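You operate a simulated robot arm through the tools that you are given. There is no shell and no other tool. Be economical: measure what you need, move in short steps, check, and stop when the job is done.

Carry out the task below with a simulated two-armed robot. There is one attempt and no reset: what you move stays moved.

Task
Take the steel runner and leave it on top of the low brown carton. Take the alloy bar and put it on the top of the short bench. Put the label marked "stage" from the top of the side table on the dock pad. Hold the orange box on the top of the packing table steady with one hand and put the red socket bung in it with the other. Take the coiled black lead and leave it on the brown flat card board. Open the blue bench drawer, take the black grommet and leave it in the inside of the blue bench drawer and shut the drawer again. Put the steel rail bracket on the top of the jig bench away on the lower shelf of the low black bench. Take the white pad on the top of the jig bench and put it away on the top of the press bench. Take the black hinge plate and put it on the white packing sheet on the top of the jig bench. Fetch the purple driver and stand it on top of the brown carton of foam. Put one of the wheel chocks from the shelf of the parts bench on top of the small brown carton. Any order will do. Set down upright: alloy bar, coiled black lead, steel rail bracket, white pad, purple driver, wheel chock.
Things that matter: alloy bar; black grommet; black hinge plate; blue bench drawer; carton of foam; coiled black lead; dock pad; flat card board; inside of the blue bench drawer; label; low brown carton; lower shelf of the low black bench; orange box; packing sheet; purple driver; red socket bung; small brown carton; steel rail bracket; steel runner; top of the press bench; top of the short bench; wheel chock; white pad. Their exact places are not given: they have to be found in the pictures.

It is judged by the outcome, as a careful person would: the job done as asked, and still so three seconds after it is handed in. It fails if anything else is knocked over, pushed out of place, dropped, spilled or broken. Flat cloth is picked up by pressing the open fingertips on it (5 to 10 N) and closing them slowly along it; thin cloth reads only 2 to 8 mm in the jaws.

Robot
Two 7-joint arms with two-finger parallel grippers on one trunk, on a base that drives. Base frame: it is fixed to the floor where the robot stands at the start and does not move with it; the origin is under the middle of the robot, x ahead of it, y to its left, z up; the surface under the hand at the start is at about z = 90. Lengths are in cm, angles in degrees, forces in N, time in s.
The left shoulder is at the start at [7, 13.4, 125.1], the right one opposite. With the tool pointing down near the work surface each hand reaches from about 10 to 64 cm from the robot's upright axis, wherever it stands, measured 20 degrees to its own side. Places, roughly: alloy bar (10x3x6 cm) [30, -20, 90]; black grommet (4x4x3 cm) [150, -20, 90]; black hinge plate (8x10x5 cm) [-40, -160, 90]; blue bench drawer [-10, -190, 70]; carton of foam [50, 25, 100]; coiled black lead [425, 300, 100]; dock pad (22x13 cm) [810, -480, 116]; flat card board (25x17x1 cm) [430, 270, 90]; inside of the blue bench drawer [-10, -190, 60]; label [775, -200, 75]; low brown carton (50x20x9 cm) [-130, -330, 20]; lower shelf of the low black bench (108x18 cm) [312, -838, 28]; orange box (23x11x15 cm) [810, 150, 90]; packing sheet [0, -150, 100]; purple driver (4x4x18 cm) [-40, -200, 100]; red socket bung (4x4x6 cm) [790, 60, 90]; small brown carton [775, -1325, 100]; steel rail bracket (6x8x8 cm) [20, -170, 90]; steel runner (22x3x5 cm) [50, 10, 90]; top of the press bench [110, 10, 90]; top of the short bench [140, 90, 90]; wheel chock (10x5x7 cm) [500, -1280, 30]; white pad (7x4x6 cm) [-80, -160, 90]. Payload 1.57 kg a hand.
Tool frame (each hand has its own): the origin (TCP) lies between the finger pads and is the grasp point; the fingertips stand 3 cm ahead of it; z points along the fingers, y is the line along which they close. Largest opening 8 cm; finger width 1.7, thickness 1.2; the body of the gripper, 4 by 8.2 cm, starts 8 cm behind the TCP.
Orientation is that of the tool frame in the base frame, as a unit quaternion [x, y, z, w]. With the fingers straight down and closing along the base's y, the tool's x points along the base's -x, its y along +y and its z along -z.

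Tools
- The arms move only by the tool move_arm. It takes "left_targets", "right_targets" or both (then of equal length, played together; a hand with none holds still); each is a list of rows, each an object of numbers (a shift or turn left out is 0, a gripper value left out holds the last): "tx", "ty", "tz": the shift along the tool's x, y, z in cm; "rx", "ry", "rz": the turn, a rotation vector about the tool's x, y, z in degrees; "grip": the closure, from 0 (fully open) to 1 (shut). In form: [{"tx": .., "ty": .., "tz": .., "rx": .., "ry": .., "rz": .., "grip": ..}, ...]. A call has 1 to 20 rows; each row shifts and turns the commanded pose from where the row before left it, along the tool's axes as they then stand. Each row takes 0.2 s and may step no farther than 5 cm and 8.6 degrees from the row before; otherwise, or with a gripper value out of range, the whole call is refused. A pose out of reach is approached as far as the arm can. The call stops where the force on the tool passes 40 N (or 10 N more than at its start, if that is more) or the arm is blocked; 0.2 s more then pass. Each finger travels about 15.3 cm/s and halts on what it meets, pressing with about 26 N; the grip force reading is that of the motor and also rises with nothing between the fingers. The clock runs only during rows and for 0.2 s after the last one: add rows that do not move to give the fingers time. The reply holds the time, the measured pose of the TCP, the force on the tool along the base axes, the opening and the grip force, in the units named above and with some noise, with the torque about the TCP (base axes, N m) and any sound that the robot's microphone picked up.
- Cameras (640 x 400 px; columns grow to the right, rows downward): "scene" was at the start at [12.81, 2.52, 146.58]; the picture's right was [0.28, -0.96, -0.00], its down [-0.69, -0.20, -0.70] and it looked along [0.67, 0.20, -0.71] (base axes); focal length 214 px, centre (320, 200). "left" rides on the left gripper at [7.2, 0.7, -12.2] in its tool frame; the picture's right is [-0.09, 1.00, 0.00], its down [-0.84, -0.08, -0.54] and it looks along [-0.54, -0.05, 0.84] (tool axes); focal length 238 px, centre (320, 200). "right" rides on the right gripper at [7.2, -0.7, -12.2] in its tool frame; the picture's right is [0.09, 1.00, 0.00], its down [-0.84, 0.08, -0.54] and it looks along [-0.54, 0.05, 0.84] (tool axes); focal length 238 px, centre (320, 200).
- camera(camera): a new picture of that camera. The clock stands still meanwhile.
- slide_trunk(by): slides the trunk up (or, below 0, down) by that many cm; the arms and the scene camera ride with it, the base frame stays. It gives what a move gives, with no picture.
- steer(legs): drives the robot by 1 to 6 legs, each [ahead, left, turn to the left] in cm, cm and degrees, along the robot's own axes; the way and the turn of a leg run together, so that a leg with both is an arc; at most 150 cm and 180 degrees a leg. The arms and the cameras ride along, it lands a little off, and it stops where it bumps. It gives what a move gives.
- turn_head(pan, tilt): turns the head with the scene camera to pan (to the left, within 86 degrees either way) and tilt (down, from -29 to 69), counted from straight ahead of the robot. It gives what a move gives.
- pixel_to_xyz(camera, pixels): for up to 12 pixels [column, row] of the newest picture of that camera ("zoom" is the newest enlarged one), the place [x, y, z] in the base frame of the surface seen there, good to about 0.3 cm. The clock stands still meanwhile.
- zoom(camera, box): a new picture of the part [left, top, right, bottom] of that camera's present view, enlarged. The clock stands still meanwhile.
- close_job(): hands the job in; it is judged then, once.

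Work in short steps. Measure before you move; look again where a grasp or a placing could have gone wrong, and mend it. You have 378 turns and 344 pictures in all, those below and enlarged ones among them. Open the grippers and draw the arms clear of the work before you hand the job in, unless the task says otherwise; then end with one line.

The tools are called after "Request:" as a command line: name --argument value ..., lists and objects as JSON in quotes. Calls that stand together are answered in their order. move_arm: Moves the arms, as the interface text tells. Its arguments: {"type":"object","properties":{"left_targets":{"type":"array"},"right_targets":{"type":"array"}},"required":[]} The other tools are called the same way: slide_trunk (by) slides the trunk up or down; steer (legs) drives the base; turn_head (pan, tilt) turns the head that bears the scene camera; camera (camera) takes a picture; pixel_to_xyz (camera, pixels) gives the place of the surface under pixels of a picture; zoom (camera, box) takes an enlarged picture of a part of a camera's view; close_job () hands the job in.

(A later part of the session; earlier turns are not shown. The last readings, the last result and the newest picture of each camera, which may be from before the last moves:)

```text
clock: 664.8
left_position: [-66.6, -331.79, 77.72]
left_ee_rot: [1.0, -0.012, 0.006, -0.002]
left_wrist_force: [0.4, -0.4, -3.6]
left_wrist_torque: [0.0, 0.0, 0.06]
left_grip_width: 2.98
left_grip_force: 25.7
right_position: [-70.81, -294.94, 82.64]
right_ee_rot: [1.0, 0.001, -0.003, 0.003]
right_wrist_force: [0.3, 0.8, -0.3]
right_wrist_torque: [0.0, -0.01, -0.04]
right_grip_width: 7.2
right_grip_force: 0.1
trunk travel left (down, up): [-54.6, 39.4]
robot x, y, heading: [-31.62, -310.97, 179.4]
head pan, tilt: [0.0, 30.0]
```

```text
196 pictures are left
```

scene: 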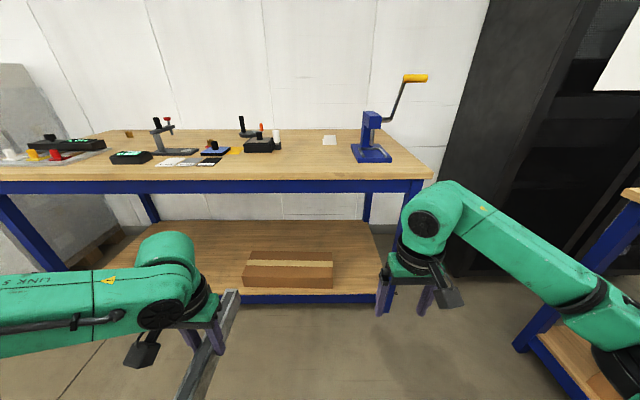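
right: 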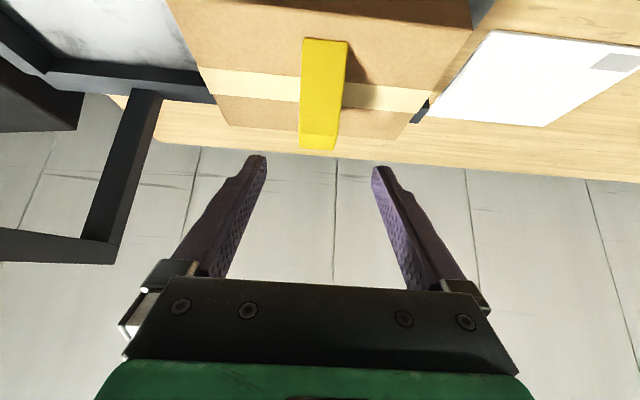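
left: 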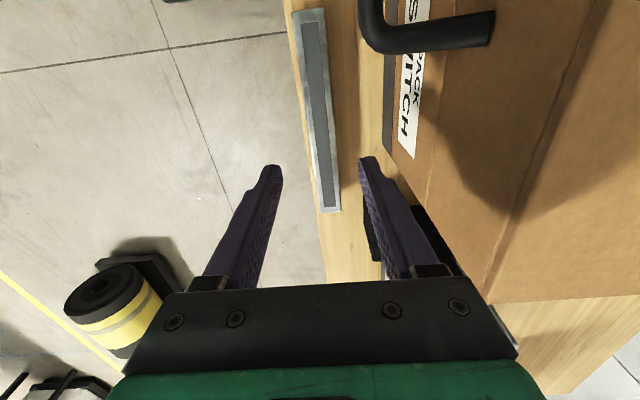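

Request:
pixel_to_xyz --camera "scene" --pixels '[[252, 252], [330, 253], [245, 266], [333, 267], [290, 258], [243, 288], [334, 288], [250, 302], [290, 265], [300, 182], [300, 192]]'

Request:
move_arm --left_targets '[{"rz": 8.5}, {"rz": 8.5}, {"rz": 8.5}, {"rz": 8.5}, {"rz": 8.5}, {"rz": 8.5}, {"rz": 8.5}, {"rz": 8.5}, {"rz": 8.5}, {"rz": 8.5}, {"rz": 4.5}]'

```text
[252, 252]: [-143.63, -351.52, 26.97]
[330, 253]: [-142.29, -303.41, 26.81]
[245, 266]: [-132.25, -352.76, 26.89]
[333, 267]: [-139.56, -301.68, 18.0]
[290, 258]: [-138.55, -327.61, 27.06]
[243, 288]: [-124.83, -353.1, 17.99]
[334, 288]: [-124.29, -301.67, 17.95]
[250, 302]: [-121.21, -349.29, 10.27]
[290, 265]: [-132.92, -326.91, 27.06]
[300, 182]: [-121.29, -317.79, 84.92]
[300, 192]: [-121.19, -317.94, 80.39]
```

```text
clock: 667.2
left_position: [-66.67, -331.82, 77.67]
left_ee_rot: [-0.701, 0.713, -0.002, 0.005]
left_wrist_force: [-1.2, -0.9, -3.4]
left_wrist_torque: [-0.06, 0.05, 0.0]
left_grip_width: 2.97
left_grip_force: 26.2
right_position: [-70.84, -295.01, 82.55]
right_ee_rot: [1.0, 0.001, -0.002, 0.003]
right_wrist_force: [-1.1, -0.4, -0.1]
right_wrist_torque: [0.04, 0.06, 0.0]
right_grip_width: 7.19
right_grip_force: 0.1
trunk travel left (down, up): [-54.6, 39.4]
robot x, y, heading: [-31.15, -310.97, 179.5]
head pan, tilt: [0.0, 30.0]
```

Carton top z 27, x -144..-125, y -353..-302. I swing the right hand outward to clear the bench leg and lower the trunk 40 cm.

Request:
move_arm --right_targets '[{"ty": -4.8}, {"ty": -4.8}, {"ty": -4.8}, {"ty": -4.8}, {"ty": -4.8}, {"ty": -4.8}, {"tx": 4.5}, {"tx": 4.5}]'

Request:
slide_trunk --by -40

Request:
turn_head --pan 0 --tilt 15

Request:
camera --camera "scene"

```text
clock: 669.0
left_position: [-66.6, -331.76, 77.59]
left_ee_rot: [-0.702, 0.712, -0.001, 0.006]
left_wrist_force: [0.0, -0.6, -3.9]
left_wrist_torque: [-0.02, 0.01, -0.05]
left_grip_width: 3.01
left_grip_force: 25.8
right_position: [-61.7, -273.36, 82.51]
right_ee_rot: [1.0, 0.001, -0.004, 0.003]
right_wrist_force: [-0.1, -0.9, 0.4]
right_wrist_torque: [0.0, 0.04, -0.03]
right_grip_width: 7.16
right_grip_force: 0.0
right hand out of reach, approached as far as the arm can: row 5, 6
trunk travel left (down, up): [-54.6, 39.4]
robot x, y, heading: [-30.99, -311.16, 179.7]
head pan, tilt: [0.0, 30.0]
```

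```text
clock: 672.8
left_position: [-66.54, -331.92, 37.6]
left_ee_rot: [-0.701, 0.713, -0.002, 0.005]
left_wrist_force: [0.2, -0.1, -2.5]
left_wrist_torque: [-0.04, -0.02, 0.01]
left_grip_width: 2.99
left_grip_force: 26.3
right_position: [-61.75, -273.25, 42.44]
right_ee_rot: [1.0, 0.001, -0.003, 0.002]
right_wrist_force: [0.3, 0.1, 0.1]
right_wrist_torque: [0.0, -0.01, 0.02]
right_grip_width: 7.21
right_grip_force: 0.0
trunk travel left (down, up): [-14.6, 79.4]
robot x, y, heading: [-30.99, -310.94, 179.5]
head pan, tilt: [0.0, 30.0]
```

```text
clock: 673.6
left_position: [-66.65, -331.84, 37.66]
left_ee_rot: [-0.702, 0.713, -0.002, 0.006]
left_wrist_force: [0.7, 0.0, -2.8]
left_wrist_torque: [-0.05, 0.0, -0.02]
left_grip_width: 2.99
left_grip_force: 25.7
right_position: [-61.82, -273.33, 42.47]
right_ee_rot: [1.0, 0.001, -0.002, 0.002]
right_wrist_force: [0.7, -0.5, -0.2]
right_wrist_torque: [0.0, 0.0, 0.02]
right_grip_width: 7.18
right_grip_force: 0.1
trunk travel left (down, up): [-14.6, 79.4]
robot x, y, heading: [-31.09, -311.01, 179.7]
head pan, tilt: [0.0, 15.0]
```

```text
195 pictures are left
```

scene: 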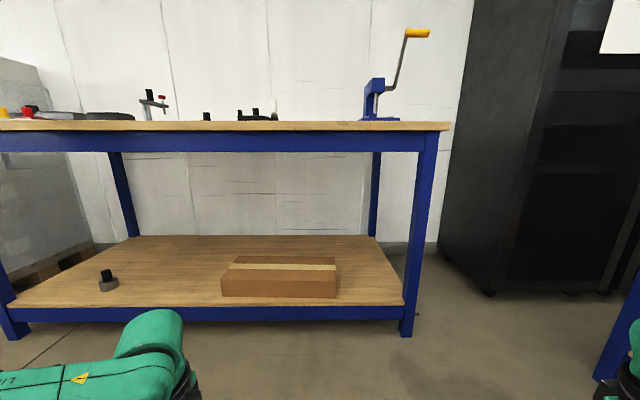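

Request:
pixel_to_xyz --camera "scene" --pixels '[[413, 250], [435, 150], [400, 315], [440, 260], [490, 285], [280, 270], [280, 262], [222, 290]]'

```text
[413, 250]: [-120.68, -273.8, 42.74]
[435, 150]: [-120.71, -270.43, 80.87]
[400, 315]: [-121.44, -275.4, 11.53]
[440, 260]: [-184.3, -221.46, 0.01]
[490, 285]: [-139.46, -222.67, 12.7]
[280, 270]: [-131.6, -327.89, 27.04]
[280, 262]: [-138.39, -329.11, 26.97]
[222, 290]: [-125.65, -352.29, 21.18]
```

I shift the base 15 north so the right hand passes outside the leg, move the left hand outward 11, and drive ahead 55.

Request:
steer --legs '[[0, -15, 0]]'

Request:
move_arm --left_targets '[{"tx": 4}, {"tx": 4}, {"tx": 3.5}]'

Request:
steer --legs '[[40, 0, 0]]'

Request:
turn_head --pan 15 --tilt 30

Request:
camera --camera "scene"

Request:
camera --camera "left"

```text
clock: 675.0
left_position: [-66.54, -316.68, 37.62]
left_ee_rot: [-0.702, 0.712, -0.002, 0.006]
left_wrist_force: [-0.5, 0.7, -3.2]
left_wrist_torque: [-0.04, 0.01, 0.02]
left_grip_width: 2.99
left_grip_force: 25.8
right_position: [-61.75, -258.22, 42.47]
right_ee_rot: [1.0, 0.001, -0.003, 0.001]
right_wrist_force: [0.4, -0.7, 0.8]
right_wrist_torque: [0.0, 0.0, -0.01]
right_grip_width: 7.2
right_grip_force: 0.1
trunk travel left (down, up): [-14.6, 79.4]
robot x, y, heading: [-31.02, -296.17, 179.7]
head pan, tilt: [0.0, 15.0]
```

```text
clock: 675.8
left_position: [-66.6, -328.04, 37.57]
left_ee_rot: [-0.701, 0.713, -0.001, 0.006]
left_wrist_force: [-0.1, -0.3, -2.4]
left_wrist_torque: [-0.04, 0.0, -0.01]
left_grip_width: 2.96
left_grip_force: 26.0
right_position: [-61.76, -258.08, 42.5]
right_ee_rot: [1.0, 0.001, -0.003, 0.002]
right_wrist_force: [0.9, -0.5, -0.5]
right_wrist_torque: [-0.01, 0.0, 0.03]
right_grip_width: 7.2
right_grip_force: 0.1
trunk travel left (down, up): [-14.6, 79.4]
robot x, y, heading: [-31.0, -295.78, 179.7]
head pan, tilt: [0.0, 15.0]
```

```text
clock: 678.3
left_position: [-106.64, -327.8, 37.47]
left_ee_rot: [-0.702, 0.712, -0.001, 0.006]
left_wrist_force: [-0.1, 0.5, -4.1]
left_wrist_torque: [-0.01, 0.0, 0.03]
left_grip_width: 2.96
left_grip_force: 25.4
right_position: [-101.91, -257.77, 42.54]
right_ee_rot: [1.0, 0.002, -0.003, 0.001]
right_wrist_force: [0.1, -0.1, -0.4]
right_wrist_torque: [-0.01, 0.0, -0.01]
right_grip_width: 7.21
right_grip_force: 0.2
trunk travel left (down, up): [-14.6, 79.4]
robot x, y, heading: [-71.06, -295.34, 179.7]
head pan, tilt: [0.0, 15.0]
```

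```text
clock: 679.0
left_position: [-106.77, -327.73, 37.54]
left_ee_rot: [-0.702, 0.712, -0.001, 0.006]
left_wrist_force: [-0.3, 0.0, -3.5]
left_wrist_torque: [-0.05, 0.0, -0.01]
left_grip_width: 2.97
left_grip_force: 25.7
right_position: [-101.8, -257.84, 42.35]
right_ee_rot: [1.0, 0.002, -0.003, 0.002]
right_wrist_force: [-0.8, 0.7, 0.3]
right_wrist_torque: [-0.01, -0.02, 0.0]
right_grip_width: 7.2
right_grip_force: 0.0
trunk travel left (down, up): [-14.6, 79.4]
robot x, y, heading: [-71.35, -295.84, 179.8]
head pan, tilt: [15.0, 30.0]
```

```text
194 pictures are left
```

scene: 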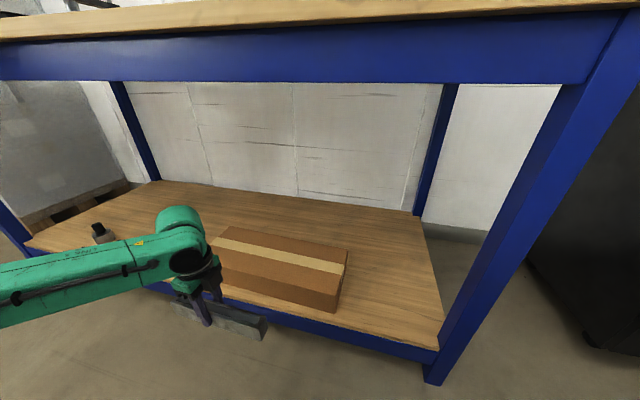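

```text
193 pictures are left
```

left: 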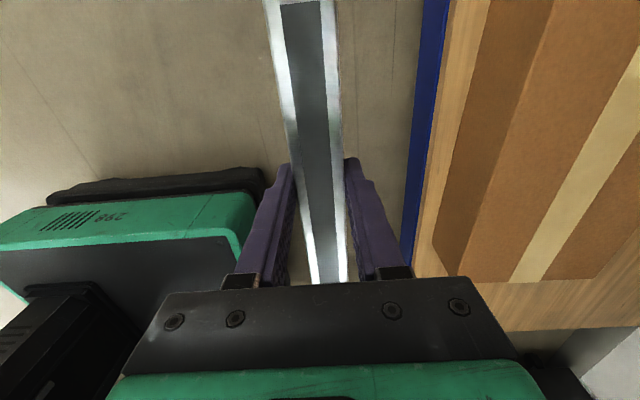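

Clear height. I drive ahead 15 and extend the left hand 11.

Request:
steer --legs '[[15, 0, 0]]'

Request:
move_arm --left_targets '[{"ty": 4}, {"ty": 4}, {"ty": 3.5}, {}]'

Request:
camera --camera "scene"

Request:
camera --camera "left"

```text
clock: 680.4
left_position: [-121.98, -327.79, 37.58]
left_ee_rot: [-0.702, 0.712, -0.002, 0.006]
left_wrist_force: [0.2, -0.1, -3.7]
left_wrist_torque: [-0.05, -0.04, 0.02]
left_grip_width: 2.97
left_grip_force: 25.6
right_position: [-117.08, -257.73, 42.5]
right_ee_rot: [1.0, 0.002, -0.002, 0.002]
right_wrist_force: [0.5, -0.3, -0.3]
right_wrist_torque: [0.02, -0.01, 0.01]
right_grip_width: 7.2
right_grip_force: 0.0
trunk travel left (down, up): [-14.6, 79.4]
robot x, y, heading: [-85.85, -295.62, 179.8]
head pan, tilt: [15.0, 30.0]
```

```text
clock: 681.4
left_position: [-133.45, -327.39, 37.32]
left_ee_rot: [-0.702, 0.712, -0.002, 0.006]
left_wrist_force: [-0.5, -0.4, -3.3]
left_wrist_torque: [-0.04, -0.03, -0.01]
left_grip_width: 2.94
left_grip_force: 25.5
right_position: [-117.26, -257.92, 42.38]
right_ee_rot: [1.0, 0.001, -0.002, 0.002]
right_wrist_force: [-0.3, 0.2, -0.2]
right_wrist_torque: [-0.04, 0.05, -0.02]
right_grip_width: 7.21
right_grip_force: 0.1
trunk travel left (down, up): [-14.6, 79.4]
robot x, y, heading: [-86.63, -295.64, 179.7]
head pan, tilt: [15.0, 30.0]
```

```text
192 pictures are left
```

scene: 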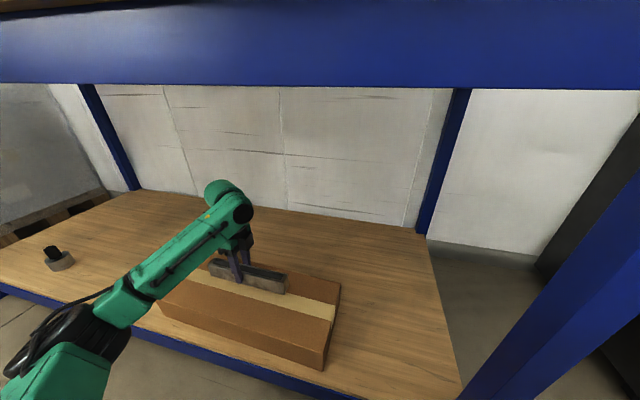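

```text
191 pictures are left
```

left: 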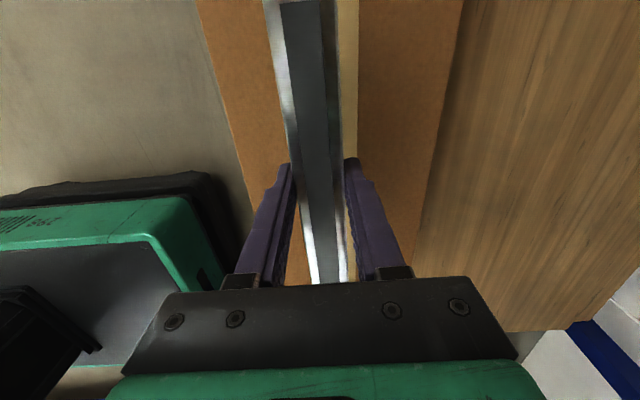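

The runner is over the carton's middle. I lower 6 cm, then feel for contact.

Request:
move_arm --left_targets '[{"tz": 3.5}, {"tz": 2.5}, {"tz": 0.3}, {}]'

```text
clock: 682.4
left_position: [-133.55, -327.51, 31.34]
left_ee_rot: [-0.702, 0.712, 0.0, 0.004]
left_wrist_force: [1.0, 1.1, 16.2]
left_wrist_torque: [0.6, 0.18, -0.05]
left_grip_width: 2.96
left_grip_force: 26.2
right_position: [-117.09, -257.76, 42.44]
right_ee_rot: [1.0, 0.002, -0.005, 0.004]
right_wrist_force: [-0.2, 1.0, 0.2]
right_wrist_torque: [0.0, 0.02, 0.0]
right_grip_width: 7.19
right_grip_force: 0.0
trunk travel left (down, up): [-14.6, 79.4]
robot x, y, heading: [-86.51, -295.54, 179.4]
head pan, tilt: [15.0, 30.0]
```

Contact at z 31.3. I open and rise slightly, then check.

Request:
move_arm --left_targets '[{"tz": -0.2}, {"grip": 0.5}, {"grip": 0.4}, {"grip": 0.3}, {"tz": -2.5}, {"tz": -3.5}, {"tz": -2}]'

Request:
camera --camera "left"

Request:
camera --camera "scene"

```text
clock: 684.0
left_position: [-133.52, -327.54, 39.36]
left_ee_rot: [-0.702, 0.713, -0.002, 0.006]
left_wrist_force: [0.1, -0.2, -0.2]
left_wrist_torque: [-0.01, 0.03, 0.01]
left_grip_width: 5.6
left_grip_force: 0.0
right_position: [-117.11, -257.7, 42.39]
right_ee_rot: [1.0, 0.002, -0.003, 0.001]
right_wrist_force: [0.3, 0.4, -0.2]
right_wrist_torque: [0.01, 0.01, 0.01]
right_grip_width: 7.16
right_grip_force: 0.0
trunk travel left (down, up): [-14.6, 79.4]
robot x, y, heading: [-86.57, -295.72, 179.5]
head pan, tilt: [15.0, 30.0]
```

```text
190 pictures are left
```

left: 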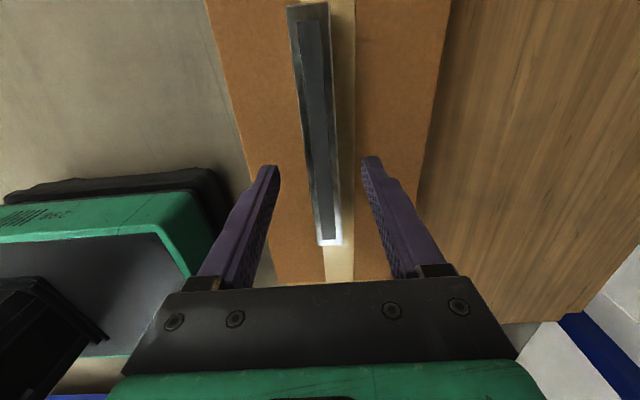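

```text
189 pictures are left
```

scene: 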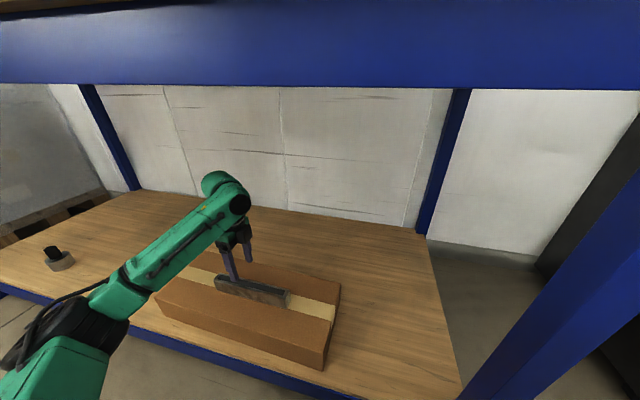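

The runner lies on the low carton. I withdraw, raise the trunk, straighten the hands, and go to the south side of the jig bench.

Request:
move_arm --left_targets '[{"ty": -4}, {"ty": -4}, {"ty": -3.5}]'

Request:
steer --legs '[[-85, 0, 0]]'

Request:
slide_trunk --by 40

Request:
slide_trunk --by 36

Request:
move_arm --left_targets '[{"rz": -8.5}, {"rz": -8.5}, {"rz": -8.5}, {"rz": -8.5}, {"rz": -8.5}, {"rz": -8.5}, {"rz": -8.5}, {"rz": -8.5}, {"rz": -8.5}, {"rz": -8.5}, {"rz": -4}, {"ty": -4}, {"ty": -4}, {"ty": -3}]' --right_targets '[{"ty": 4}, {"ty": 4}, {"ty": 4}, {"ty": 4}, {}, {}, {}, {}, {}, {}, {}, {}, {}, {}]'

Request:
steer --legs '[[0, 20, -90]]'

Request:
turn_head --pan 0 --tilt 35

Request:
camera --camera "scene"

```text
clock: 684.8
left_position: [-121.93, -327.41, 39.4]
left_ee_rot: [-0.702, 0.712, -0.001, 0.006]
left_wrist_force: [-0.6, -0.6, 0.4]
left_wrist_torque: [-0.01, 0.03, -0.01]
left_grip_width: 5.59
left_grip_force: 0.1
right_position: [-117.12, -257.68, 42.42]
right_ee_rot: [1.0, 0.002, -0.003, 0.002]
right_wrist_force: [-0.3, -0.7, 0.1]
right_wrist_torque: [-0.03, -0.02, -0.02]
right_grip_width: 7.19
right_grip_force: 0.1
trunk travel left (down, up): [-14.6, 79.4]
robot x, y, heading: [-86.47, -295.85, 179.5]
head pan, tilt: [15.0, 30.0]
```

```text
clock: 689.3
left_position: [-37.76, -328.15, 39.44]
left_ee_rot: [-0.701, 0.713, -0.001, 0.005]
left_wrist_force: [-0.3, 0.3, -0.9]
left_wrist_torque: [0.02, 0.03, 0.01]
left_grip_width: 5.61
left_grip_force: 0.2
right_position: [-32.75, -258.4, 42.4]
right_ee_rot: [1.0, 0.001, -0.002, 0.002]
right_wrist_force: [-0.1, -0.4, -0.1]
right_wrist_torque: [0.02, 0.02, 0.0]
right_grip_width: 7.19
right_grip_force: 0.0
trunk travel left (down, up): [-14.6, 79.4]
robot x, y, heading: [-2.29, -295.9, 179.6]
head pan, tilt: [15.0, 30.0]
```

```text
clock: 693.1
left_position: [-37.77, -328.32, 79.34]
left_ee_rot: [-0.701, 0.713, -0.002, 0.005]
left_wrist_force: [0.2, 0.7, 0.7]
left_wrist_torque: [0.01, -0.03, -0.02]
left_grip_width: 5.6
left_grip_force: 0.1
right_position: [-32.61, -258.38, 82.35]
right_ee_rot: [1.0, 0.001, -0.003, 0.002]
right_wrist_force: [0.4, -0.4, -0.3]
right_wrist_torque: [0.02, -0.01, 0.01]
right_grip_width: 7.22
right_grip_force: 0.0
trunk travel left (down, up): [-54.6, 39.4]
robot x, y, heading: [-2.07, -296.21, 179.6]
head pan, tilt: [15.0, 30.0]
```

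```text
clock: 696.6
left_position: [-37.8, -328.27, 115.34]
left_ee_rot: [-0.702, 0.712, -0.002, 0.006]
left_wrist_force: [-0.9, -0.7, 0.9]
left_wrist_torque: [-0.01, 0.01, -0.02]
left_grip_width: 5.58
left_grip_force: 0.1
right_position: [-32.7, -258.37, 118.48]
right_ee_rot: [1.0, 0.001, -0.002, 0.002]
right_wrist_force: [0.4, -0.5, 0.2]
right_wrist_torque: [-0.02, 0.01, -0.03]
right_grip_width: 7.2
right_grip_force: 0.1
trunk travel left (down, up): [-90.6, 3.4]
robot x, y, heading: [-2.06, -296.17, 179.4]
head pan, tilt: [15.0, 30.0]
```

```text
clock: 699.6
left_position: [-37.31, -317.13, 115.49]
left_ee_rot: [1.0, -0.016, 0.004, -0.001]
left_wrist_force: [-0.5, -0.2, -0.2]
left_wrist_torque: [0.0, -0.02, 0.0]
left_grip_width: 5.62
left_grip_force: 0.0
right_position: [-32.79, -274.18, 118.51]
right_ee_rot: [1.0, 0.001, -0.002, 0.003]
right_wrist_force: [0.8, -0.2, -0.6]
right_wrist_torque: [0.0, -0.01, 0.03]
right_grip_width: 7.2
right_grip_force: 0.0
trunk travel left (down, up): [-90.6, 3.4]
robot x, y, heading: [-2.07, -296.53, 179.6]
head pan, tilt: [15.0, 30.0]
```

```text
clock: 703.9
left_position: [-35.75, -273.24, 115.53]
left_ee_rot: [-0.692, 0.722, -0.005, -0.001]
left_wrist_force: [0.5, 0.1, -0.6]
left_wrist_torque: [0.03, -0.03, 0.01]
left_grip_width: 5.6
left_grip_force: 0.1
right_position: [7.18, -278.11, 118.51]
right_ee_rot: [-0.704, 0.711, 0.003, 0.0]
right_wrist_force: [-0.8, -0.1, 0.3]
right_wrist_torque: [0.0, 0.0, 0.01]
right_grip_width: 7.21
right_grip_force: 0.0
trunk travel left (down, up): [-90.6, 3.4]
robot x, y, heading: [-15.22, -308.75, 88.9]
head pan, tilt: [15.0, 30.0]
cut short: leg 1
```

```text
clock: 704.6
left_position: [-35.72, -273.08, 115.51]
left_ee_rot: [-0.693, 0.721, -0.005, -0.001]
left_wrist_force: [0.2, 0.1, -0.9]
left_wrist_torque: [0.01, -0.01, 0.0]
left_grip_width: 5.62
left_grip_force: 0.1
right_position: [7.12, -278.09, 118.5]
right_ee_rot: [-0.704, 0.71, 0.003, 0.001]
right_wrist_force: [0.1, -0.8, 0.1]
right_wrist_torque: [0.02, -0.03, 0.02]
right_grip_width: 7.19
right_grip_force: 0.1
trunk travel left (down, up): [-90.6, 3.4]
robot x, y, heading: [-15.2, -308.5, 89.1]
head pan, tilt: [0.0, 35.0]
```

```text
188 pictures are left
```

scene: 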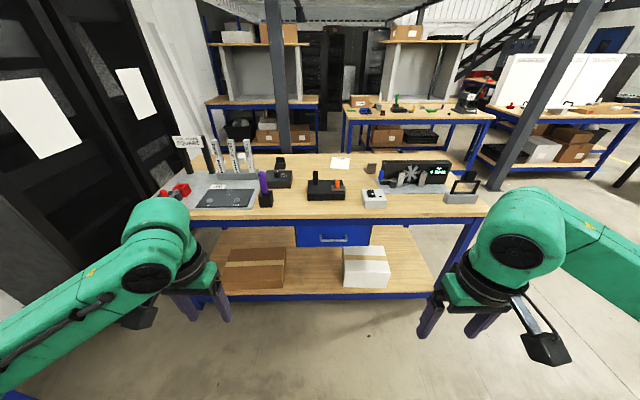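

The jig bench with the blue drawer (333,235). I zoom in on the top.

Request:
zoom --camera "scene" --box '[140, 120, 320, 232]'

Request:
zoom --camera "scene" --box '[310, 130, 500, 250]'

Request:
pixel_to_xyz --camera "scene" --pixels '[[264, 180], [266, 200], [282, 162], [340, 163], [371, 168], [230, 197], [372, 200], [245, 163], [462, 190], [333, 240], [297, 225], [328, 190]]'

```text
3.56 times, centred on (230, 176) of scene
```

zoom: 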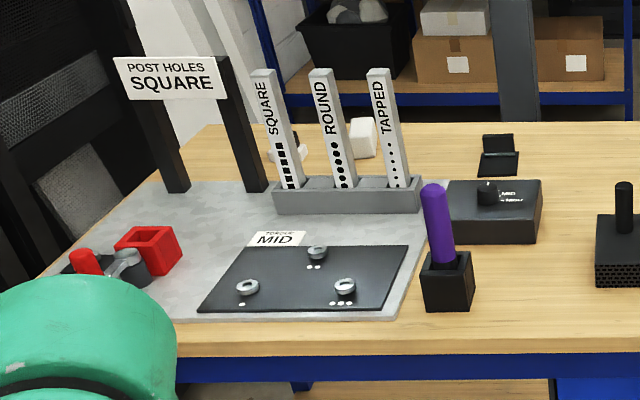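

```text
3.33 times, centred on (405, 190) of scene
```

zoom: 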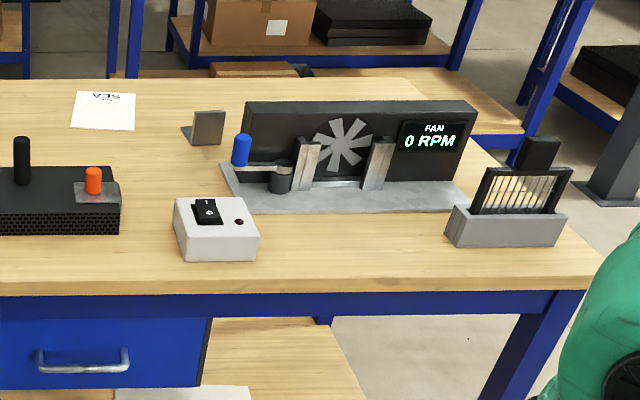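

```text
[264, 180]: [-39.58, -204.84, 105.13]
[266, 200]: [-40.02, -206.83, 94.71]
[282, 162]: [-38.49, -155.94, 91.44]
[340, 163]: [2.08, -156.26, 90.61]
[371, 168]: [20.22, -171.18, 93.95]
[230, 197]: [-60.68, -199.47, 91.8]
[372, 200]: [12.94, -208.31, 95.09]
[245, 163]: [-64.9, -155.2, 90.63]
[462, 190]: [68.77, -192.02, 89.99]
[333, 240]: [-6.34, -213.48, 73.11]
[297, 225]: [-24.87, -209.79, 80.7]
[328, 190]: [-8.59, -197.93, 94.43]
```

The purple driver stands at (-39.7,-205.5), top about z 108. I drive ahead 45 and measure it with the left hand camera.

Request:
steer --legs '[[45, 0, 1]]'

Request:
camera --camera "left"

Request:
camera --camera "scene"

```text
clock: 707.4
left_position: [-36.12, -228.75, 115.59]
left_ee_rot: [-0.699, 0.715, -0.006, -0.001]
left_wrist_force: [0.3, -0.5, -0.6]
left_wrist_torque: [0.0, -0.01, -0.02]
left_grip_width: 5.61
left_grip_force: 0.0
right_position: [6.83, -232.87, 118.6]
right_ee_rot: [0.711, -0.703, -0.004, 0.0]
right_wrist_force: [-0.2, 0.0, 0.7]
right_wrist_torque: [0.01, 0.01, -0.02]
right_grip_width: 7.19
right_grip_force: 0.0
trunk travel left (down, up): [-90.6, 3.4]
robot x, y, heading: [-14.4, -263.64, 89.9]
head pan, tilt: [0.0, 35.0]
```

```text
185 pictures are left
```

left: 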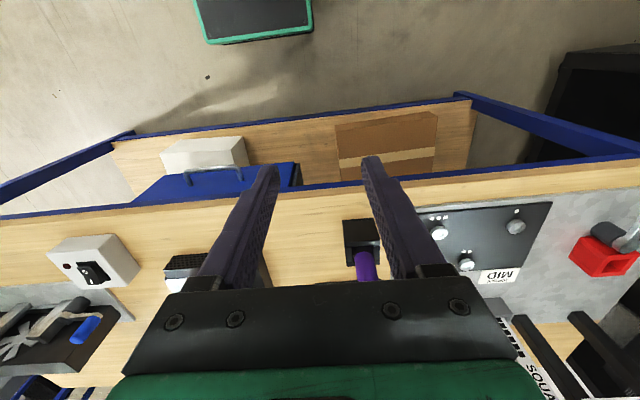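

```text
184 pictures are left
```

scene: 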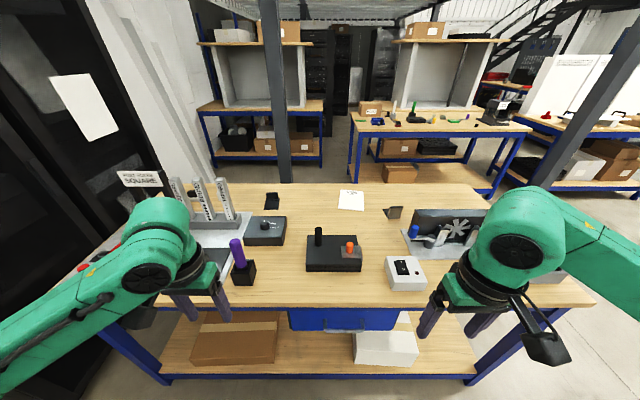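

Request:
zoom --camera "scene" --box '[200, 220, 300, 290]'

Request:
pixel_to_xyz --camera "scene" --pixels '[[236, 242], [240, 256], [242, 263], [244, 280], [234, 268], [254, 266], [251, 282], [236, 285], [271, 205], [348, 200], [271, 194], [392, 212]]'

```text
5.71 times, centred on (250, 255) of scene
```

zoom: 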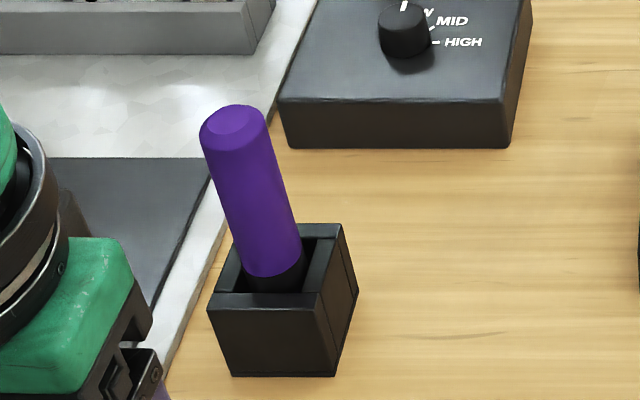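

```text
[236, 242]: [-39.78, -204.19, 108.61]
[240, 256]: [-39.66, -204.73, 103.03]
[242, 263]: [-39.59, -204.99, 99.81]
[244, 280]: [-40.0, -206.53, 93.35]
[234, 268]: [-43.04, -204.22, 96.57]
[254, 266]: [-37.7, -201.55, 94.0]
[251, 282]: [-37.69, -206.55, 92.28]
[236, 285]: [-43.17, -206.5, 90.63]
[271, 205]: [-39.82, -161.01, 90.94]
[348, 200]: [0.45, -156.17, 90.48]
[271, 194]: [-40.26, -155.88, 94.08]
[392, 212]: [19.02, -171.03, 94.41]
```

The driver (top z 108.6) sits loosely in a cup. I move the left hand over the handle at (-39.7,-204.6).

Request:
move_arm --left_targets '[{"tx": -4.8, "ty": 0.8, "grip": 0.15}, {"tx": -4.8, "ty": 0.8}, {"tx": -4.8, "ty": 0.8}, {"tx": -4.8, "ty": 0.6}, {"tx": -4.7, "ty": 0.5}, {}]'

Request:
camera --camera "left"

```text
clock: 708.8
left_position: [-39.01, -204.64, 115.42]
left_ee_rot: [-0.698, 0.716, -0.004, 0.0]
left_wrist_force: [0.0, -0.3, -0.8]
left_wrist_torque: [0.02, -0.01, 0.01]
left_grip_width: 6.8
left_grip_force: 0.1
right_position: [6.84, -232.71, 118.46]
right_ee_rot: [0.711, -0.703, -0.004, -0.002]
right_wrist_force: [0.2, 0.8, 0.5]
right_wrist_torque: [0.05, -0.01, -0.02]
right_grip_width: 7.2
right_grip_force: 0.0
trunk travel left (down, up): [-90.6, 3.4]
robot x, y, heading: [-14.63, -263.36, 90.0]
head pan, tilt: [0.0, 35.0]
```

```text
182 pictures are left
```

left: 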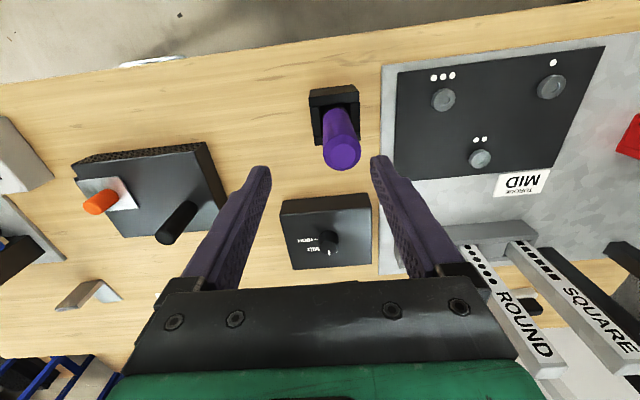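

Request:
pixel_to_xyz --camera "left" --pixels '[[343, 152], [330, 150], [356, 150], [340, 125], [337, 110]]'

```text
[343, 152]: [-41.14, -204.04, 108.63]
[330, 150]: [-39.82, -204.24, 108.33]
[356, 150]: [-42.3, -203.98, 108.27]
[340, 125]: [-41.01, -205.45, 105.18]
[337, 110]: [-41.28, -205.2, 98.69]
```

The handle centre is at (-41.0,-203.8). I shift, lower to z 103 and grip.

Request:
move_arm --left_targets '[{"ty": 2, "tx": -0.8}, {"tz": 4.5}, {"tz": 4.5}, {"tz": 3.4}, {}, {"grip": 0.4}, {"grip": 1}, {"grip": 1}, {"grip": 1}]'

Request:
camera --camera "left"

```text
clock: 710.8
left_position: [-40.91, -203.88, 102.68]
left_ee_rot: [-0.7, 0.715, -0.005, -0.002]
left_wrist_force: [-1.5, -1.0, 0.4]
left_wrist_torque: [-0.14, 0.17, -0.01]
left_grip_width: 3.37
left_grip_force: 25.5
right_position: [6.8, -232.7, 118.48]
right_ee_rot: [0.711, -0.703, -0.003, -0.001]
right_wrist_force: [-0.4, 0.1, 0.1]
right_wrist_torque: [0.0, 0.01, 0.01]
right_grip_width: 7.18
right_grip_force: 0.0
trunk travel left (down, up): [-90.6, 3.4]
robot x, y, heading: [-14.77, -263.75, 90.1]
head pan, tilt: [0.0, 35.0]
```

```text
181 pictures are left
```

left: 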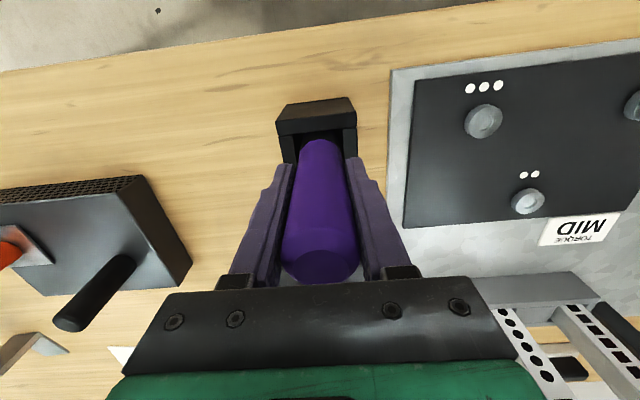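

Gripped (3.4 cm). I lift 10 cm slowly and check the cup stays.

Request:
move_arm --left_targets '[{"tz": -1.5}, {"tz": -2}, {"tz": -2.5}, {"tz": -3}, {"tz": -3}, {"tz": -2}]'

Request:
zoom --camera "scene" --box '[160, 180, 340, 300]'

```text
clock: 712.2
left_position: [-41.03, -203.65, 116.89]
left_ee_rot: [-0.699, 0.715, -0.006, -0.002]
left_wrist_force: [1.1, 0.3, -3.3]
left_wrist_torque: [0.0, 0.0, 0.0]
left_grip_width: 3.37
left_grip_force: 25.9
right_position: [6.9, -232.64, 118.58]
right_ee_rot: [0.711, -0.703, -0.003, -0.001]
right_wrist_force: [-0.1, -0.2, -0.2]
right_wrist_torque: [-0.04, 0.0, -0.03]
right_grip_width: 7.18
right_grip_force: 0.0
trunk travel left (down, up): [-90.6, 3.4]
robot x, y, heading: [-14.93, -263.71, 89.8]
head pan, tilt: [0.0, 35.0]
```

```text
3.33 times, centred on (250, 240) of scene
```

zoom: 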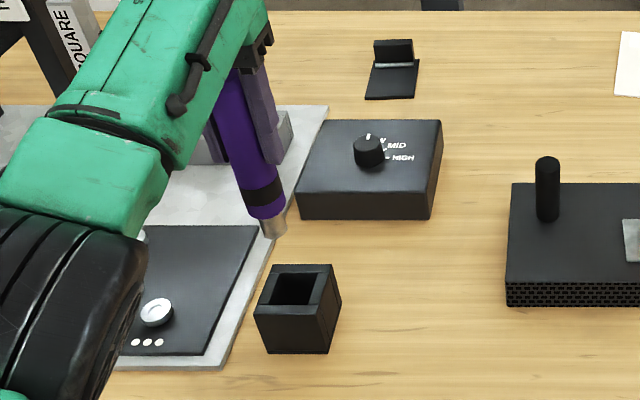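

The driver is out, cup left in place. I now go round the east end to the bench's north side and turn to face south.

Request:
steer --legs '[[-35, 0, 0], [0, -145, 0], [145, 0, 0], [65, 0, 0], [0, 0, 180]]'

Request:
turn_head --pan -35 --tilt 30

Request:
camera --camera "scene"

```text
clock: 738.6
left_position: [157.41, -149.05, 116.77]
left_ee_rot: [0.711, 0.703, 0.001, -0.006]
left_wrist_force: [0.0, 0.7, -3.5]
left_wrist_torque: [0.01, 0.01, 0.0]
left_grip_width: 3.36
left_grip_force: 25.6
right_position: [109.11, -120.55, 118.45]
right_ee_rot: [0.699, 0.715, -0.001, 0.003]
right_wrist_force: [-0.4, 0.4, -0.4]
right_wrist_torque: [-0.01, -0.03, 0.01]
right_grip_width: 7.21
right_grip_force: 0.1
trunk travel left (down, up): [-90.6, 3.4]
robot x, y, heading: [130.3, -89.39, -89.3]
head pan, tilt: [0.0, 35.0]
```

```text
clock: 739.6
left_position: [157.31, -149.03, 116.8]
left_ee_rot: [0.711, 0.703, 0.002, -0.006]
left_wrist_force: [0.8, 0.8, -2.8]
left_wrist_torque: [0.06, -0.02, 0.0]
left_grip_width: 3.36
left_grip_force: 25.9
right_position: [109.21, -120.67, 118.56]
right_ee_rot: [0.699, 0.715, -0.001, 0.003]
right_wrist_force: [-0.1, 0.4, 0.5]
right_wrist_torque: [0.03, -0.04, -0.02]
right_grip_width: 7.19
right_grip_force: 0.0
trunk travel left (down, up): [-90.6, 3.4]
robot x, y, heading: [130.39, -89.58, -89.1]
head pan, tilt: [-35.0, 30.0]
```

```text
179 pictures are left
```

scene: 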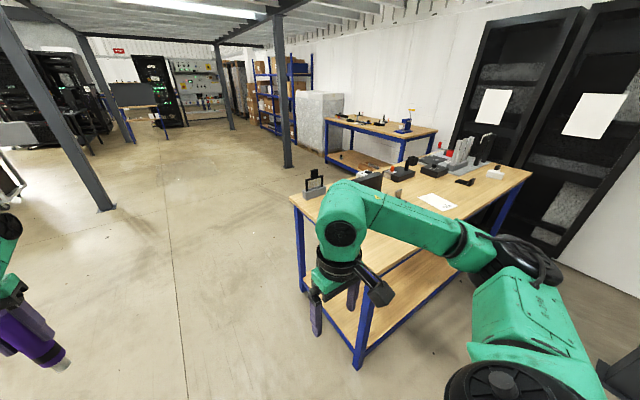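

I draw the left hand in and move west along the bench to opposite the hinge plate.

Request:
move_arm --left_targets '[{"tx": 4.8}, {"tx": 4.8}, {"tx": 4.8}, {"tx": 4.8}]'

Request:
steer --legs '[[0, -100, -0.9], [0, -48, 0]]'

Request:
turn_head --pan -15 --tilt 45

Request:
camera --camera "scene"

Request:
camera --camera "right"

```text
clock: 740.6
left_position: [157.32, -147.89, 116.9]
left_ee_rot: [0.711, 0.703, 0.001, -0.005]
left_wrist_force: [0.4, -0.1, -3.0]
left_wrist_torque: [0.0, -0.02, -0.01]
left_grip_width: 3.37
left_grip_force: 26.0
left hand out of reach, approached as far as the arm can: row 1, 2, 3, 4
right_position: [109.04, -120.55, 118.58]
right_ee_rot: [0.699, 0.715, -0.001, 0.003]
right_wrist_force: [-0.1, 1.0, 0.0]
right_wrist_torque: [-0.01, 0.0, 0.03]
right_grip_width: 7.19
right_grip_force: 0.0
trunk travel left (down, up): [-90.6, 3.4]
robot x, y, heading: [130.28, -89.26, -89.1]
head pan, tilt: [-35.0, 30.0]
```

```text
clock: 748.2
left_position: [9.44, -149.1, 116.66]
left_ee_rot: [0.716, 0.699, 0.002, -0.007]
left_wrist_force: [0.6, 0.3, -3.7]
left_wrist_torque: [-0.03, 0.02, -0.01]
left_grip_width: 3.36
left_grip_force: 26.1
right_position: [-38.55, -121.34, 118.55]
right_ee_rot: [0.703, 0.711, -0.001, 0.003]
right_wrist_force: [-0.4, 0.0, 0.6]
right_wrist_torque: [0.01, 0.0, -0.01]
right_grip_width: 7.21
right_grip_force: 0.1
trunk travel left (down, up): [-90.6, 3.4]
robot x, y, heading: [-17.34, -90.19, -90.0]
head pan, tilt: [-35.0, 30.0]
```

```text
clock: 749.1
left_position: [9.23, -149.18, 116.85]
left_ee_rot: [0.715, 0.699, 0.002, -0.006]
left_wrist_force: [-0.7, 0.7, -3.3]
left_wrist_torque: [-0.02, 0.02, -0.04]
left_grip_width: 3.35
left_grip_force: 25.8
right_position: [-38.63, -121.27, 118.52]
right_ee_rot: [0.703, 0.711, 0.0, 0.004]
right_wrist_force: [0.3, 1.2, -0.2]
right_wrist_torque: [-0.01, -0.02, -0.01]
right_grip_width: 7.17
right_grip_force: 0.0
trunk travel left (down, up): [-90.6, 3.4]
robot x, y, heading: [-17.03, -90.72, -90.0]
head pan, tilt: [-15.0, 45.0]
```

```text
178 pictures are left
```

scene: 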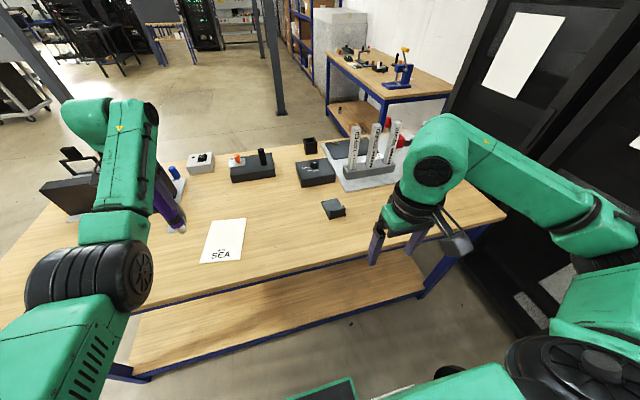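

```text
177 pictures are left
```

right: 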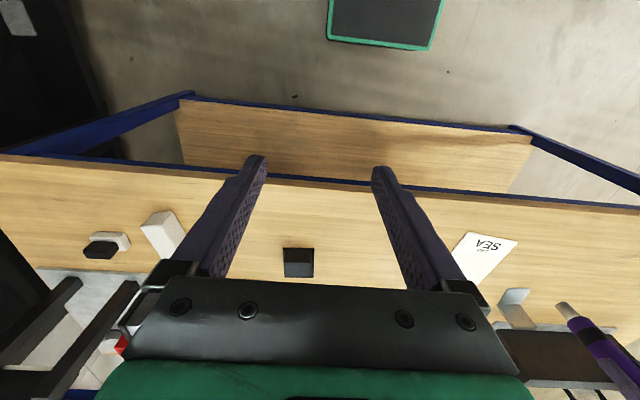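

I measure the white blocks at (163,230) and (105,243) and the hinge plate (298,262).

Request:
pixel_to_xyz --camera "right" --pixels '[[165, 220], [160, 240], [105, 240], [120, 238], [298, 250], [298, 268], [285, 262], [312, 262], [480, 250], [515, 300]]'

Request:
zoom --camera "right" --box '[60, 190, 340, 290]'

Request:
zoom --camera "scene" --box '[190, 130, 400, 290]'

```text
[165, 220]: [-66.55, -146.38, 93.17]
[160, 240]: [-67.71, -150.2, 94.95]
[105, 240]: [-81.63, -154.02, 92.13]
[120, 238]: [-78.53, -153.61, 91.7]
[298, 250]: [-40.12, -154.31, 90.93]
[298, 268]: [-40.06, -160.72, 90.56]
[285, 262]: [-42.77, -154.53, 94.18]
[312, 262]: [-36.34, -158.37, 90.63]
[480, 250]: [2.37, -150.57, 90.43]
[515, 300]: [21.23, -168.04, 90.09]
```

```text
2.29 times, centred on (200, 240) of right
```

zoom: 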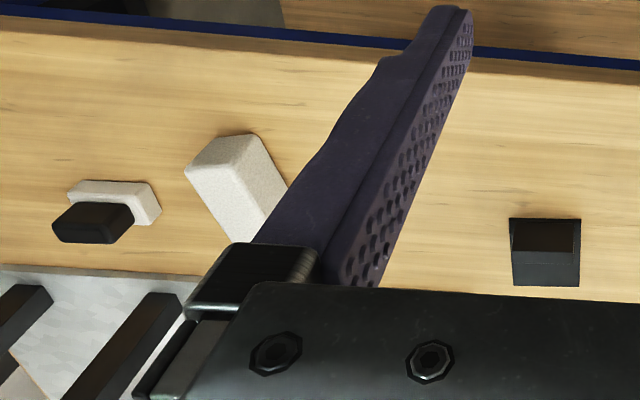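

```text
2.50 times, centred on (295, 210) of scene
```

zoom: 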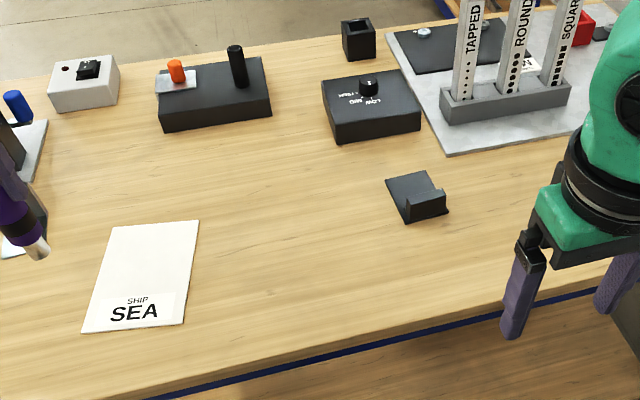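

I first try to bring the left hand inward and back, then move closer.

Request:
move_arm --left_targets '[{"ty": -4}, {"ty": -4}, {}]'

```text
clock: 749.9
left_position: [1.37, -148.86, 116.84]
left_ee_rot: [0.715, 0.699, 0.001, -0.006]
left_wrist_force: [-0.1, -0.9, -2.9]
left_wrist_torque: [0.01, 0.03, 0.01]
left_grip_width: 3.37
left_grip_force: 26.1
right_position: [-38.52, -121.11, 118.64]
right_ee_rot: [0.703, 0.711, 0.0, 0.004]
right_wrist_force: [0.4, -0.2, -0.1]
right_wrist_torque: [0.01, -0.01, -0.01]
right_grip_width: 7.2
right_grip_force: 0.1
trunk travel left (down, up): [-90.6, 3.4]
robot x, y, heading: [-17.14, -90.29, -89.8]
head pan, tilt: [-15.0, 45.0]
```

Request:
move_arm --left_targets '[{"tx": 4.5}, {"tx": 4.5}, {"tx": 4.5}, {"tx": 4.5}, {}]'

```text
clock: 751.1
left_position: [1.15, -148.93, 116.95]
left_ee_rot: [0.715, 0.699, 0.001, -0.007]
left_wrist_force: [-0.1, 0.2, -3.4]
left_wrist_torque: [0.0, -0.01, 0.01]
left_grip_width: 3.35
left_grip_force: 25.7
left hand out of reach, approached as far as the arm can: row 1, 2, 3, 4
right_position: [-38.71, -121.25, 118.48]
right_ee_rot: [0.703, 0.711, 0.0, 0.004]
right_wrist_force: [0.3, 1.5, 0.3]
right_wrist_torque: [0.02, 0.01, 0.03]
right_grip_width: 7.18
right_grip_force: 0.1
trunk travel left (down, up): [-90.6, 3.4]
robot x, y, heading: [-17.15, -90.45, -90.0]
head pan, tilt: [-15.0, 45.0]
```

Request:
move_arm --left_targets '[{"tz": 4}, {"tz": 3}, {"tx": 3}, {"tx": 3}, {"tx": 3}, {}]'

Request:
camera --camera "scene"

```text
clock: 752.5
left_position: [2.91, -142.31, 108.59]
left_ee_rot: [0.711, 0.703, 0.002, -0.001]
left_wrist_force: [-0.2, 0.1, -3.9]
left_wrist_torque: [0.0, -0.03, -0.03]
left_grip_width: 3.36
left_grip_force: 25.7
left hand out of reach, approached as far as the arm can: row 4, 5
right_position: [-38.64, -121.23, 118.56]
right_ee_rot: [0.703, 0.711, -0.001, 0.003]
right_wrist_force: [-0.8, 0.1, 0.1]
right_wrist_torque: [0.01, 0.01, 0.02]
right_grip_width: 7.2
right_grip_force: 0.1
trunk travel left (down, up): [-90.6, 3.4]
robot x, y, heading: [-17.26, -90.0, -90.3]
head pan, tilt: [-15.0, 45.0]
```

```text
174 pictures are left
```

scene: 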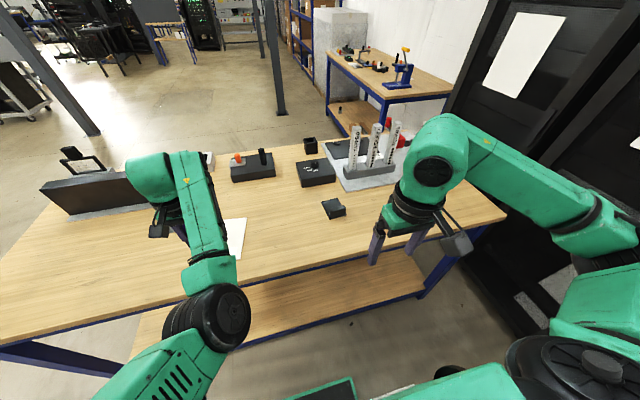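

Request:
move_arm --left_targets '[{"tx": 3, "ty": 2}, {"tx": 3, "ty": 2}, {"tx": 3, "ty": 2}, {"tx": 3}, {"tx": 3}, {}]'

```text
clock: 754.1
left_position: [15.17, -132.53, 105.0]
left_ee_rot: [0.697, 0.716, 0.015, 0.026]
left_wrist_force: [-0.7, 0.0, -3.4]
left_wrist_torque: [0.01, -0.03, -0.03]
left_grip_width: 3.35
left_grip_force: 26.6
left hand out of reach, approached as far as the arm can: row 1, 2, 3, 4, 5
right_position: [-38.62, -121.24, 118.47]
right_ee_rot: [0.704, 0.71, -0.001, 0.004]
right_wrist_force: [0.3, 0.1, 0.5]
right_wrist_torque: [0.03, -0.01, 0.0]
right_grip_width: 7.18
right_grip_force: 0.1
trunk travel left (down, up): [-90.6, 3.4]
robot x, y, heading: [-17.03, -90.22, -89.6]
head pan, tilt: [-15.0, 45.0]
stopped in row 6 (left hand): the arm was blocked; the commanded pose is now the measured one
```

Request:
turn_head --pan 30 --tilt 50

Request:
camera --camera "scene"

```text
clock: 755.2
left_position: [15.24, -132.44, 104.82]
left_ee_rot: [0.698, 0.715, 0.016, 0.026]
left_wrist_force: [0.6, 0.4, -4.1]
left_wrist_torque: [0.03, -0.07, 0.0]
left_grip_width: 3.37
left_grip_force: 25.7
right_position: [-38.81, -121.29, 118.47]
right_ee_rot: [0.703, 0.711, -0.001, 0.004]
right_wrist_force: [-0.3, -0.9, -0.2]
right_wrist_torque: [0.02, -0.01, -0.01]
right_grip_width: 7.21
right_grip_force: 0.0
trunk travel left (down, up): [-90.6, 3.4]
robot x, y, heading: [-17.35, -90.4, -89.9]
head pan, tilt: [30.0, 50.0]
```

```text
173 pictures are left
```

scene: 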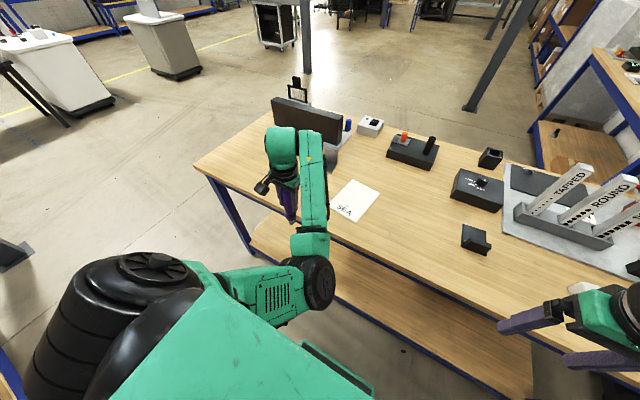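

The left elbow has swung low and inward against the bench. I back the base off 20 and work the hand out and up to restore the elbow.

Request:
steer --legs '[[-20, 0, 0]]'

Request:
move_arm --left_targets '[{"tx": -4}, {"tx": -4, "tz": -2}, {"ty": 4, "tz": -2.5}, {"ty": 4, "tz": -2.5}, {"ty": 4, "tz": -2.5}, {"ty": 4, "tz": -2}, {}]'

Request:
camera --camera "scene"

```text
clock: 756.8
left_position: [15.05, -112.89, 104.8]
left_ee_rot: [0.699, 0.715, 0.017, 0.025]
left_wrist_force: [-0.2, -0.2, -3.5]
left_wrist_torque: [0.08, -0.01, 0.0]
left_grip_width: 3.34
left_grip_force: 26.3
right_position: [-38.62, -101.72, 118.29]
right_ee_rot: [0.704, 0.71, 0.0, 0.003]
right_wrist_force: [-0.1, -0.5, 0.3]
right_wrist_torque: [0.01, 0.03, 0.02]
right_grip_width: 7.22
right_grip_force: 0.0
trunk travel left (down, up): [-90.6, 3.4]
robot x, y, heading: [-17.11, -70.61, -90.1]
head pan, tilt: [30.0, 50.0]
```

```text
clock: 758.4
left_position: [30.64, -120.03, 117.49]
left_ee_rot: [0.699, 0.715, 0.016, 0.026]
left_wrist_force: [-1.1, -1.2, -3.0]
left_wrist_torque: [0.04, 0.0, -0.02]
left_grip_width: 3.34
left_grip_force: 26.0
right_position: [-38.7, -101.37, 118.48]
right_ee_rot: [0.704, 0.711, 0.0, 0.003]
right_wrist_force: [-0.8, 0.7, -0.2]
right_wrist_torque: [0.02, -0.01, 0.01]
right_grip_width: 7.2
right_grip_force: 0.0
trunk travel left (down, up): [-90.6, 3.4]
robot x, y, heading: [-17.41, -70.4, -90.3]
head pan, tilt: [30.0, 50.0]
```

```text
172 pictures are left
```

scene: 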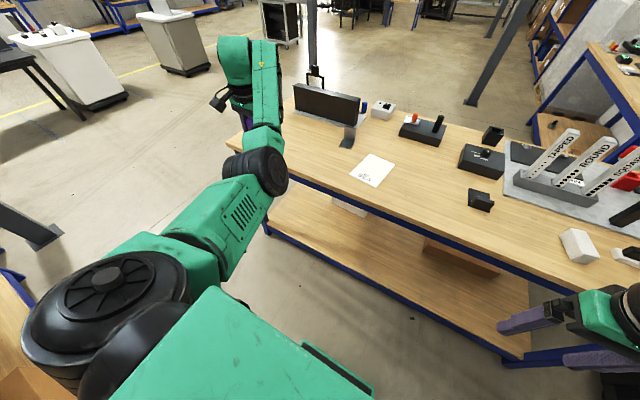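

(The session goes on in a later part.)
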